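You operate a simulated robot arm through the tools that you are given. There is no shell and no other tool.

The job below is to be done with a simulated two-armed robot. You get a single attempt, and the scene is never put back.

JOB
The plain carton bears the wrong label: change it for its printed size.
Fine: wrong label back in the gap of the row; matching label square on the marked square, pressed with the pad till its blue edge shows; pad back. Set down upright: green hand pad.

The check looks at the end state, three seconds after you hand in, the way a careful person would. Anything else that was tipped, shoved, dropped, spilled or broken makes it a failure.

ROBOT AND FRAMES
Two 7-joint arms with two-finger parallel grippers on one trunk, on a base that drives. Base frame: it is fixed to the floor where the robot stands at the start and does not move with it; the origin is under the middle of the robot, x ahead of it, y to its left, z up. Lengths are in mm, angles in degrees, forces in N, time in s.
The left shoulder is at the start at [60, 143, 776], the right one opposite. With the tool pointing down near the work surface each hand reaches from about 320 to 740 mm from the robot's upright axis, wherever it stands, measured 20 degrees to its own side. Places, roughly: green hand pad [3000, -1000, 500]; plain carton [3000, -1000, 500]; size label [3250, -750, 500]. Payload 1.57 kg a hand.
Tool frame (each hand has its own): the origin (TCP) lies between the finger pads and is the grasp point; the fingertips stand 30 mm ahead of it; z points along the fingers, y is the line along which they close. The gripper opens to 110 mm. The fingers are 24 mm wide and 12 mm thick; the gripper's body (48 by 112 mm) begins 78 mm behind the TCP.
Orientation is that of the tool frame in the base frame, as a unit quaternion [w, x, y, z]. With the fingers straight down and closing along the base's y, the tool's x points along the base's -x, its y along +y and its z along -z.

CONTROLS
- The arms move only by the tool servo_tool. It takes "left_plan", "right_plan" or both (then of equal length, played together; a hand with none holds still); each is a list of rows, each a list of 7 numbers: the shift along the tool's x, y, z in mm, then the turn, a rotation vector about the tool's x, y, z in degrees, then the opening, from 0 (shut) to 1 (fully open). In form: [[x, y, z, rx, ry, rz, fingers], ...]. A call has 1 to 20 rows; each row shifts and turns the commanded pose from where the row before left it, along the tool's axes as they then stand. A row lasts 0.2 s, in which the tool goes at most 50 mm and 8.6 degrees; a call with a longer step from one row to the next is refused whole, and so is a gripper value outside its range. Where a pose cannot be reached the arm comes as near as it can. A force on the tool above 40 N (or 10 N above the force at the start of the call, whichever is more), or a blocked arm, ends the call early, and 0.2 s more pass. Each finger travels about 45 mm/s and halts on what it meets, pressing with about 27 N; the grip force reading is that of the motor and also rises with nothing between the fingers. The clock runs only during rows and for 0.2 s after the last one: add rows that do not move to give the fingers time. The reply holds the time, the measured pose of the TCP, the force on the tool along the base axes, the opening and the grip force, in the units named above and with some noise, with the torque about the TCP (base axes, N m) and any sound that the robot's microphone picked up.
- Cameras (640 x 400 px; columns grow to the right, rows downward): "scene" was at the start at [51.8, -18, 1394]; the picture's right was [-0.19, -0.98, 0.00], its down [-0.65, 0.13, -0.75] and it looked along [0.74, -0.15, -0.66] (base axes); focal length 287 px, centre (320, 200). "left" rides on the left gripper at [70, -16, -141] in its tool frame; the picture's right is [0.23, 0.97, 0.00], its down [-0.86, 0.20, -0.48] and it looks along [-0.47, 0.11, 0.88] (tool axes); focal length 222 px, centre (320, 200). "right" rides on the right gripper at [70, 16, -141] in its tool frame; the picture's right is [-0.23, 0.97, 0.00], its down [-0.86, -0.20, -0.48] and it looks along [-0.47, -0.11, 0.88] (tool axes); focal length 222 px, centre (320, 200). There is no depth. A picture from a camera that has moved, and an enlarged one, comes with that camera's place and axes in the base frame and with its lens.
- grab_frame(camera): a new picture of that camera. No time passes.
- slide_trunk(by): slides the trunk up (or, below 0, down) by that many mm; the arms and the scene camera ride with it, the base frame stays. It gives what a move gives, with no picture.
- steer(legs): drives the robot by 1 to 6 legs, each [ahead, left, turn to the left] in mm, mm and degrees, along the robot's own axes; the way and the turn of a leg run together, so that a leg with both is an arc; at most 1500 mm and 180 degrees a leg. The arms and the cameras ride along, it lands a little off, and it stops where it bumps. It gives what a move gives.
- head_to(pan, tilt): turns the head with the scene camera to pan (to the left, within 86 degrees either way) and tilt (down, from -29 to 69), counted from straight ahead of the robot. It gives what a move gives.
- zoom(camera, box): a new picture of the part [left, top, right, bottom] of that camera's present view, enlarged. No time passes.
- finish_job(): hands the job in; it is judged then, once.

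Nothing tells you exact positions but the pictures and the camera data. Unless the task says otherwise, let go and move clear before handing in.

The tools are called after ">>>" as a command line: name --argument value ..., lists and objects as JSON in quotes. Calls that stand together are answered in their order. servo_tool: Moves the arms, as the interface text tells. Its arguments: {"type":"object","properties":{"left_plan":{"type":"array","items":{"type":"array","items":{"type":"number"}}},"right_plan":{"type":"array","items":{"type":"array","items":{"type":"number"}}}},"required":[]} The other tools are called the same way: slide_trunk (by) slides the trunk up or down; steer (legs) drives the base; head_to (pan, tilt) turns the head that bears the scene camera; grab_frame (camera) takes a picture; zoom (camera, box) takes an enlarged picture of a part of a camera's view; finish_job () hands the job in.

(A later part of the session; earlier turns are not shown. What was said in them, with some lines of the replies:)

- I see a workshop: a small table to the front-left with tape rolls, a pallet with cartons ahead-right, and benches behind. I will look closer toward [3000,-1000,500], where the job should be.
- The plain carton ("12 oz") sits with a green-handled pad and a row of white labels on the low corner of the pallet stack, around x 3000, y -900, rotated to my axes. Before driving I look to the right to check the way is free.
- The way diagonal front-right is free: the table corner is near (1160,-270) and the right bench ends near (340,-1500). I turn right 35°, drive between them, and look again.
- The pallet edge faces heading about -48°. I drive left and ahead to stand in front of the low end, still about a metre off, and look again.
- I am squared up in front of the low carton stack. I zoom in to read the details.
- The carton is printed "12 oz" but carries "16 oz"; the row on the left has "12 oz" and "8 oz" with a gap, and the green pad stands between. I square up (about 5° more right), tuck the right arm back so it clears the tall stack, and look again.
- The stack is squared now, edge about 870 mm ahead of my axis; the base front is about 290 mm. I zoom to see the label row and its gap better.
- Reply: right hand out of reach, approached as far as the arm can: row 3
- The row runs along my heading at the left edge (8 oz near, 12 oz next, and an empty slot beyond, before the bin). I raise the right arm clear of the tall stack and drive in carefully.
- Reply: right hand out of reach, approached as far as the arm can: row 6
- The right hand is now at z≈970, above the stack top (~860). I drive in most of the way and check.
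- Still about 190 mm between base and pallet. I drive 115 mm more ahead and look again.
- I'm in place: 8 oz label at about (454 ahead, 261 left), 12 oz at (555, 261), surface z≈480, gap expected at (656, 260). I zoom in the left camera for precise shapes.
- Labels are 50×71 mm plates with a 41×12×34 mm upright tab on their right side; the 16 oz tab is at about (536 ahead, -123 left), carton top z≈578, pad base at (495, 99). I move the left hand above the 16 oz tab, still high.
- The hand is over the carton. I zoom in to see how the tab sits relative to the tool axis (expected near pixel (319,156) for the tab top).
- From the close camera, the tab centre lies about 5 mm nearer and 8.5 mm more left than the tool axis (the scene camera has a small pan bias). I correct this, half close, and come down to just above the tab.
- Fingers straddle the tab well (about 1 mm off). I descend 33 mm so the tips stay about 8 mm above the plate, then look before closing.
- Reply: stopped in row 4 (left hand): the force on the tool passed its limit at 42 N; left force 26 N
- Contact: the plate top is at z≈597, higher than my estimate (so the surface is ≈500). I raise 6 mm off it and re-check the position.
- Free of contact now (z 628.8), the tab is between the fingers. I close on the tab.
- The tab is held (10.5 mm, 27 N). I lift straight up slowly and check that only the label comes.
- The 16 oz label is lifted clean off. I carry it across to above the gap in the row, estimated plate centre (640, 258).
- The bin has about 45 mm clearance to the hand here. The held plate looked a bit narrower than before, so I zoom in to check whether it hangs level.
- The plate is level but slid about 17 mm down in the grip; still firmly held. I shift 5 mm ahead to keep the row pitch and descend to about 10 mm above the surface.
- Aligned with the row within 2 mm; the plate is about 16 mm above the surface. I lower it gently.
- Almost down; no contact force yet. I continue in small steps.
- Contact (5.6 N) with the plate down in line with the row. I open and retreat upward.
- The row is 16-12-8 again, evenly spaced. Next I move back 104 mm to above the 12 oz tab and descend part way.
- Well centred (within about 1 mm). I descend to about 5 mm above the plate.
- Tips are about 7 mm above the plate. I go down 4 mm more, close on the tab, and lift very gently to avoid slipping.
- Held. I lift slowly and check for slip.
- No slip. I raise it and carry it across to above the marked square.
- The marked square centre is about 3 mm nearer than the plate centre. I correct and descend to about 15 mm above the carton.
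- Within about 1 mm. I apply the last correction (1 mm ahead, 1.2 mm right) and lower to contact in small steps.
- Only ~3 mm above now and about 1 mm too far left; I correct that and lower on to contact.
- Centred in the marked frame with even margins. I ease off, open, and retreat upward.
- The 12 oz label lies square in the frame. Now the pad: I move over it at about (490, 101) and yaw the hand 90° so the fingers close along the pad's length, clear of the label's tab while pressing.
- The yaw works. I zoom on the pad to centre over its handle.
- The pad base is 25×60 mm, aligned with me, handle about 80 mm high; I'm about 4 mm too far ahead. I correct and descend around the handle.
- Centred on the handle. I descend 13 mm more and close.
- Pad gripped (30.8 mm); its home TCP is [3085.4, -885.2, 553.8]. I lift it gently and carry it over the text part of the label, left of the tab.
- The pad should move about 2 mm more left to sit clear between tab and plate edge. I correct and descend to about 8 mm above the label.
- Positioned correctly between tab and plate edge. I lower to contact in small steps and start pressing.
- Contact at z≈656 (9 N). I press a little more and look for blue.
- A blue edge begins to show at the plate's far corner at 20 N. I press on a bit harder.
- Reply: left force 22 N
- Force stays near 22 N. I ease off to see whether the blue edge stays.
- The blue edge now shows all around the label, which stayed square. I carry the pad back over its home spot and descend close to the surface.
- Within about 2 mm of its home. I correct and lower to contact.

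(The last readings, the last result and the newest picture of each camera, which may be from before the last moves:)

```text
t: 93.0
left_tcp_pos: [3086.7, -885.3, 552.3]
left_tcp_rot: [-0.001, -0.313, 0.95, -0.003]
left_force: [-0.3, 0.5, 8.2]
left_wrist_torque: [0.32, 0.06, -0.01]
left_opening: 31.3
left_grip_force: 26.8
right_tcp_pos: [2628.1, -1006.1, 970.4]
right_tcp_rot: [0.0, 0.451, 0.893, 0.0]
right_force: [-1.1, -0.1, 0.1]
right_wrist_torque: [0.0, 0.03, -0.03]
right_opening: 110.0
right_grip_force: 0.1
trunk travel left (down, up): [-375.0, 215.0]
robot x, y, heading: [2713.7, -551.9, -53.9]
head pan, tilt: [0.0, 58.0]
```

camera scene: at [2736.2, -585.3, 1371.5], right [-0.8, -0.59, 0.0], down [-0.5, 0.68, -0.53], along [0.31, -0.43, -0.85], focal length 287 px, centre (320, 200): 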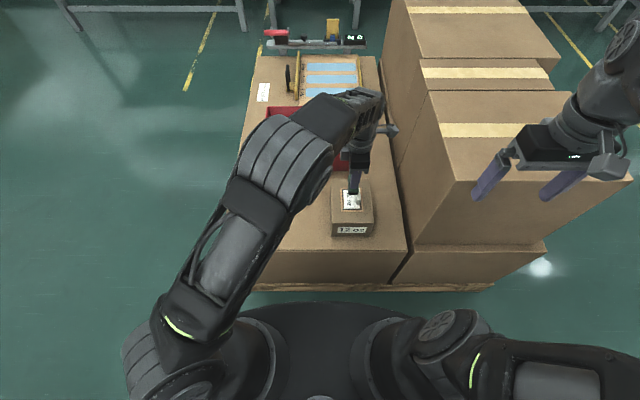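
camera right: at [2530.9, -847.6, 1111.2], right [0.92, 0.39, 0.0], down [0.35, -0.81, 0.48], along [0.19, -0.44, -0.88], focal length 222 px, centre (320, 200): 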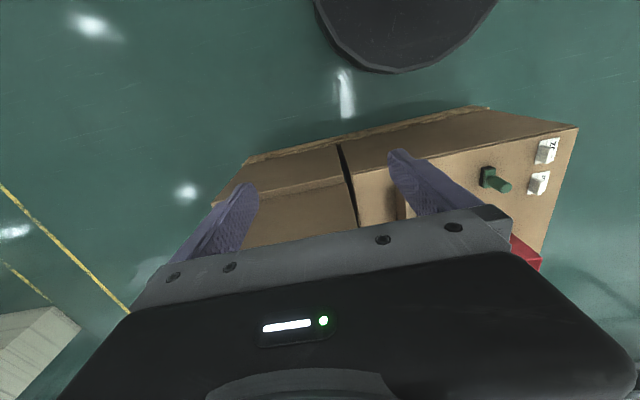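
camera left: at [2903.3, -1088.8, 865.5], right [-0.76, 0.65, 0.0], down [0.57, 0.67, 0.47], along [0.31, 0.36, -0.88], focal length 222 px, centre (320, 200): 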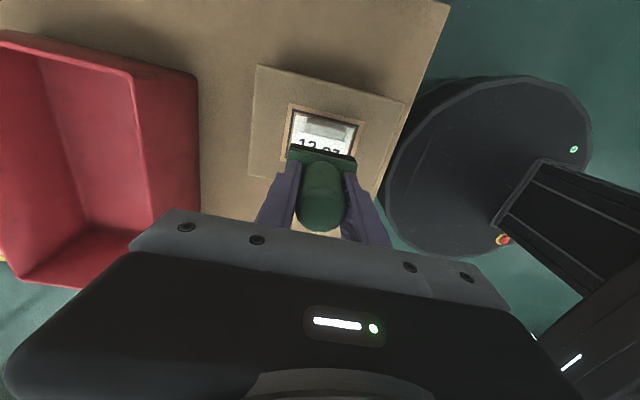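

The pad is down (8 N). I ease off, open slowly, and withdraw straight up.

>>> servo_tool --left_plan '[[0, 0, -0.7, 0, 0, 0, 0], [0, 0, 0, 0, 0, 0, 0.3], [0, 0, 0, 0, 0, 0, 0.35], [0, 0, 0, 0, 0, 0, 0.45], [0, 0, 0, 0, 0, 0, 0.5], [0, 0, 0, 0, 0, 0, 0.5], [0, 0, -5, 0, 0, 0, 0.5], [0, 0, -15, 0, 0, 0, 0.5], [0, 0, -35, 0, 0, 0, 0.5], [0, 0, -40, 0, 0, 0, 0.5], [0, 0, -40, 0, 0, 0, 0.5], [0, 0, -40, 0, 0, 0, 0.5], [0, 0, -40, 0, 0, 0, 0.5], [0, 0, 0, 0, 0, 0, 0.5]]'

>>> grab_frame --camera "left"

>>> zoom --camera "scene" --box '[220, 150, 380, 250]'

```text
t: 96.0
left_tcp_pos: [3086.2, -881.0, 768.2]
left_tcp_rot: [-0.001, -0.312, 0.95, -0.003]
left_force: [-0.7, -0.5, -0.2]
left_wrist_torque: [-0.01, 0.0, -0.04]
left_opening: 55.2
left_grip_force: 0.0
right_tcp_pos: [2628.9, -1005.7, 970.6]
right_tcp_rot: [0.0, 0.451, 0.893, 0.0]
right_force: [-0.9, 0.8, 0.0]
right_wrist_torque: [0.0, -0.02, -0.01]
right_opening: 110.1
right_grip_force: 0.1
trunk travel left (down, up): [-375.0, 215.0]
robot x, y, heading: [2713.8, -548.5, -53.5]
head pan, tilt: [0.0, 58.0]
```

```text
taken
camera left: at [3040.9, -935.7, 909.0], right [-0.76, 0.65, 0.0], down [0.57, 0.67, 0.47], along [0.31, 0.36, -0.88], focal length 222 px, centre (320, 200)
```

left: 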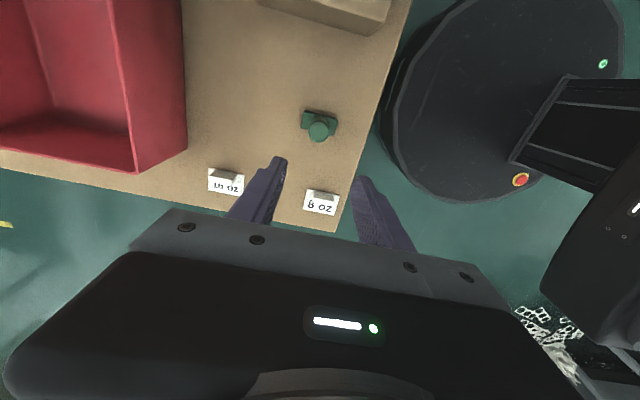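

```text
4.00 times, centred on (300, 200) of scene
camera zoom: at [2736.2, -585.1, 1371.5], right [-0.8, -0.59, 0.0], down [-0.5, 0.68, -0.53], along [0.31, -0.43, -0.85], focal length 1147 px, centre (400, 200)
```

zoom: 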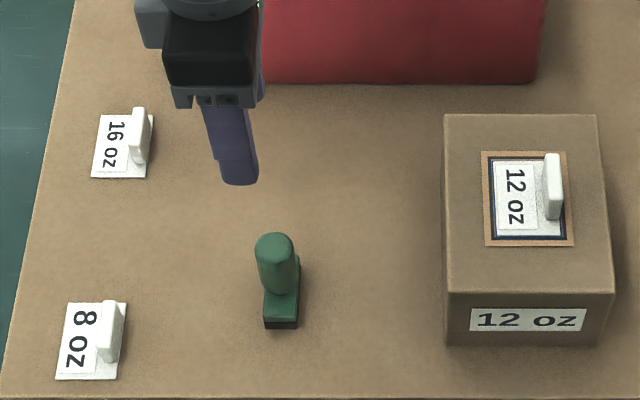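

The pad stands upright at its home, the row has 16 and 8 with the 12 taken, and the carton carries the 12 oz label. I move the hand clear and do a final close check.

>>> servo_tool --left_plan '[[-20, 20, -20, 0, 0, 0, 0.5], [-30, 20, -10, 0, 0, 0, 0.5], [-30, 20, 0, 0, 0, 0, 0.5], [-30, 20, 0, 0, 0, 0, 0.5], [0, 0, 0, 0, 0, 0, 0.5]]'

>>> zoom --camera "scene" --box '[325, 170, 385, 245]'

>>> grab_frame --camera "scene"

>>> zoom --camera "scene" --box '[220, 150, 320, 260]'

```text
t: 97.2
left_tcp_pos: [3128.8, -751.6, 793.8]
left_tcp_rot: [0.0, -0.313, 0.95, -0.003]
left_force: [0.7, -0.3, -0.7]
left_wrist_torque: [-0.01, -0.03, -0.01]
left_opening: 55.0
left_grip_force: 0.1
right_tcp_pos: [2628.8, -1004.7, 970.2]
right_tcp_rot: [0.0, 0.451, 0.892, 0.0]
right_force: [0.4, -0.6, 0.9]
right_wrist_torque: [0.01, -0.05, -0.01]
right_opening: 110.0
right_grip_force: 0.0
trunk travel left (down, up): [-375.0, 215.0]
robot x, y, heading: [2714.0, -552.1, -53.6]
head pan, tilt: [0.0, 58.0]
```

```text
5.33 times, centred on (355, 208) of scene
camera zoom: at [2736.2, -585.1, 1371.5], right [-0.8, -0.59, 0.0], down [-0.5, 0.68, -0.53], along [0.31, -0.43, -0.85], focal length 1529 px, centre (133, 160)
```

zoom: 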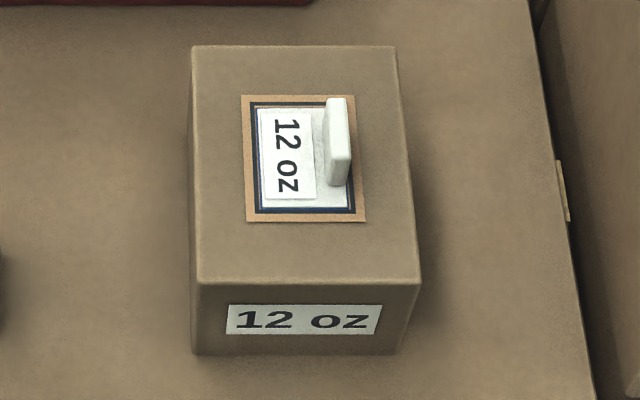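

```text
taken
camera scene: at [2736.2, -585.1, 1371.5], right [-0.8, -0.59, 0.0], down [-0.5, 0.68, -0.53], along [0.31, -0.43, -0.85], focal length 287 px, centre (320, 200)
```

scene: 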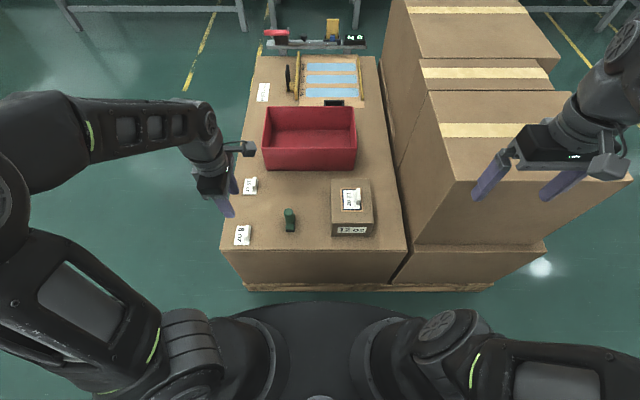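

```text
3.64 times, centred on (270, 205) of scene
camera zoom: at [2736.2, -585.1, 1371.5], right [-0.8, -0.59, 0.0], down [-0.5, 0.68, -0.53], along [0.31, -0.43, -0.85], focal length 1042 px, centre (502, 182)
```

zoom: 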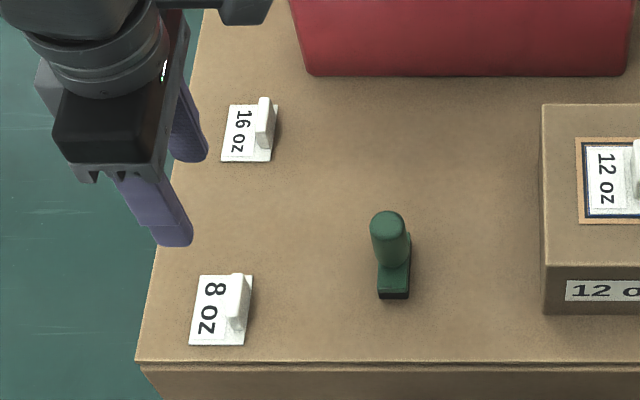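

Final check: the carton hasn't moved and carries the 12 oz label squarely, with its blue edge showing. The 16 oz label lies in the row's gap, the green pad stands upright where it was, and both hands are clear. I hand in the job.

>>> finish_job

```text
The job is handed in.
```

I swapped the wrong 16 oz label on the plain carton for the 12 oz one, matching the carton's printed size, and handed the job in. I haven't seen the check's result.

- **12 oz label:** it sits square in the marked frame. I pressed it with the green pad to about 21 N, and its blue edge shows all round.
- **16 oz label:** it is back in the row in line with the others. Nothing marks the gap, so I took it to be the open slot behind the 12 oz label's old place, spaced evenly from the others.
- **Green hand pad:** it stands upright within about 2 mm of where it was.
- **Everything else:** the carton did not move, and I saw nothing tipped or shoved. On the first try I touched down on the old 16 oz label with the fingers at about 42 N, and backed off with no visible effect.

Both hands are open and clear of the work.
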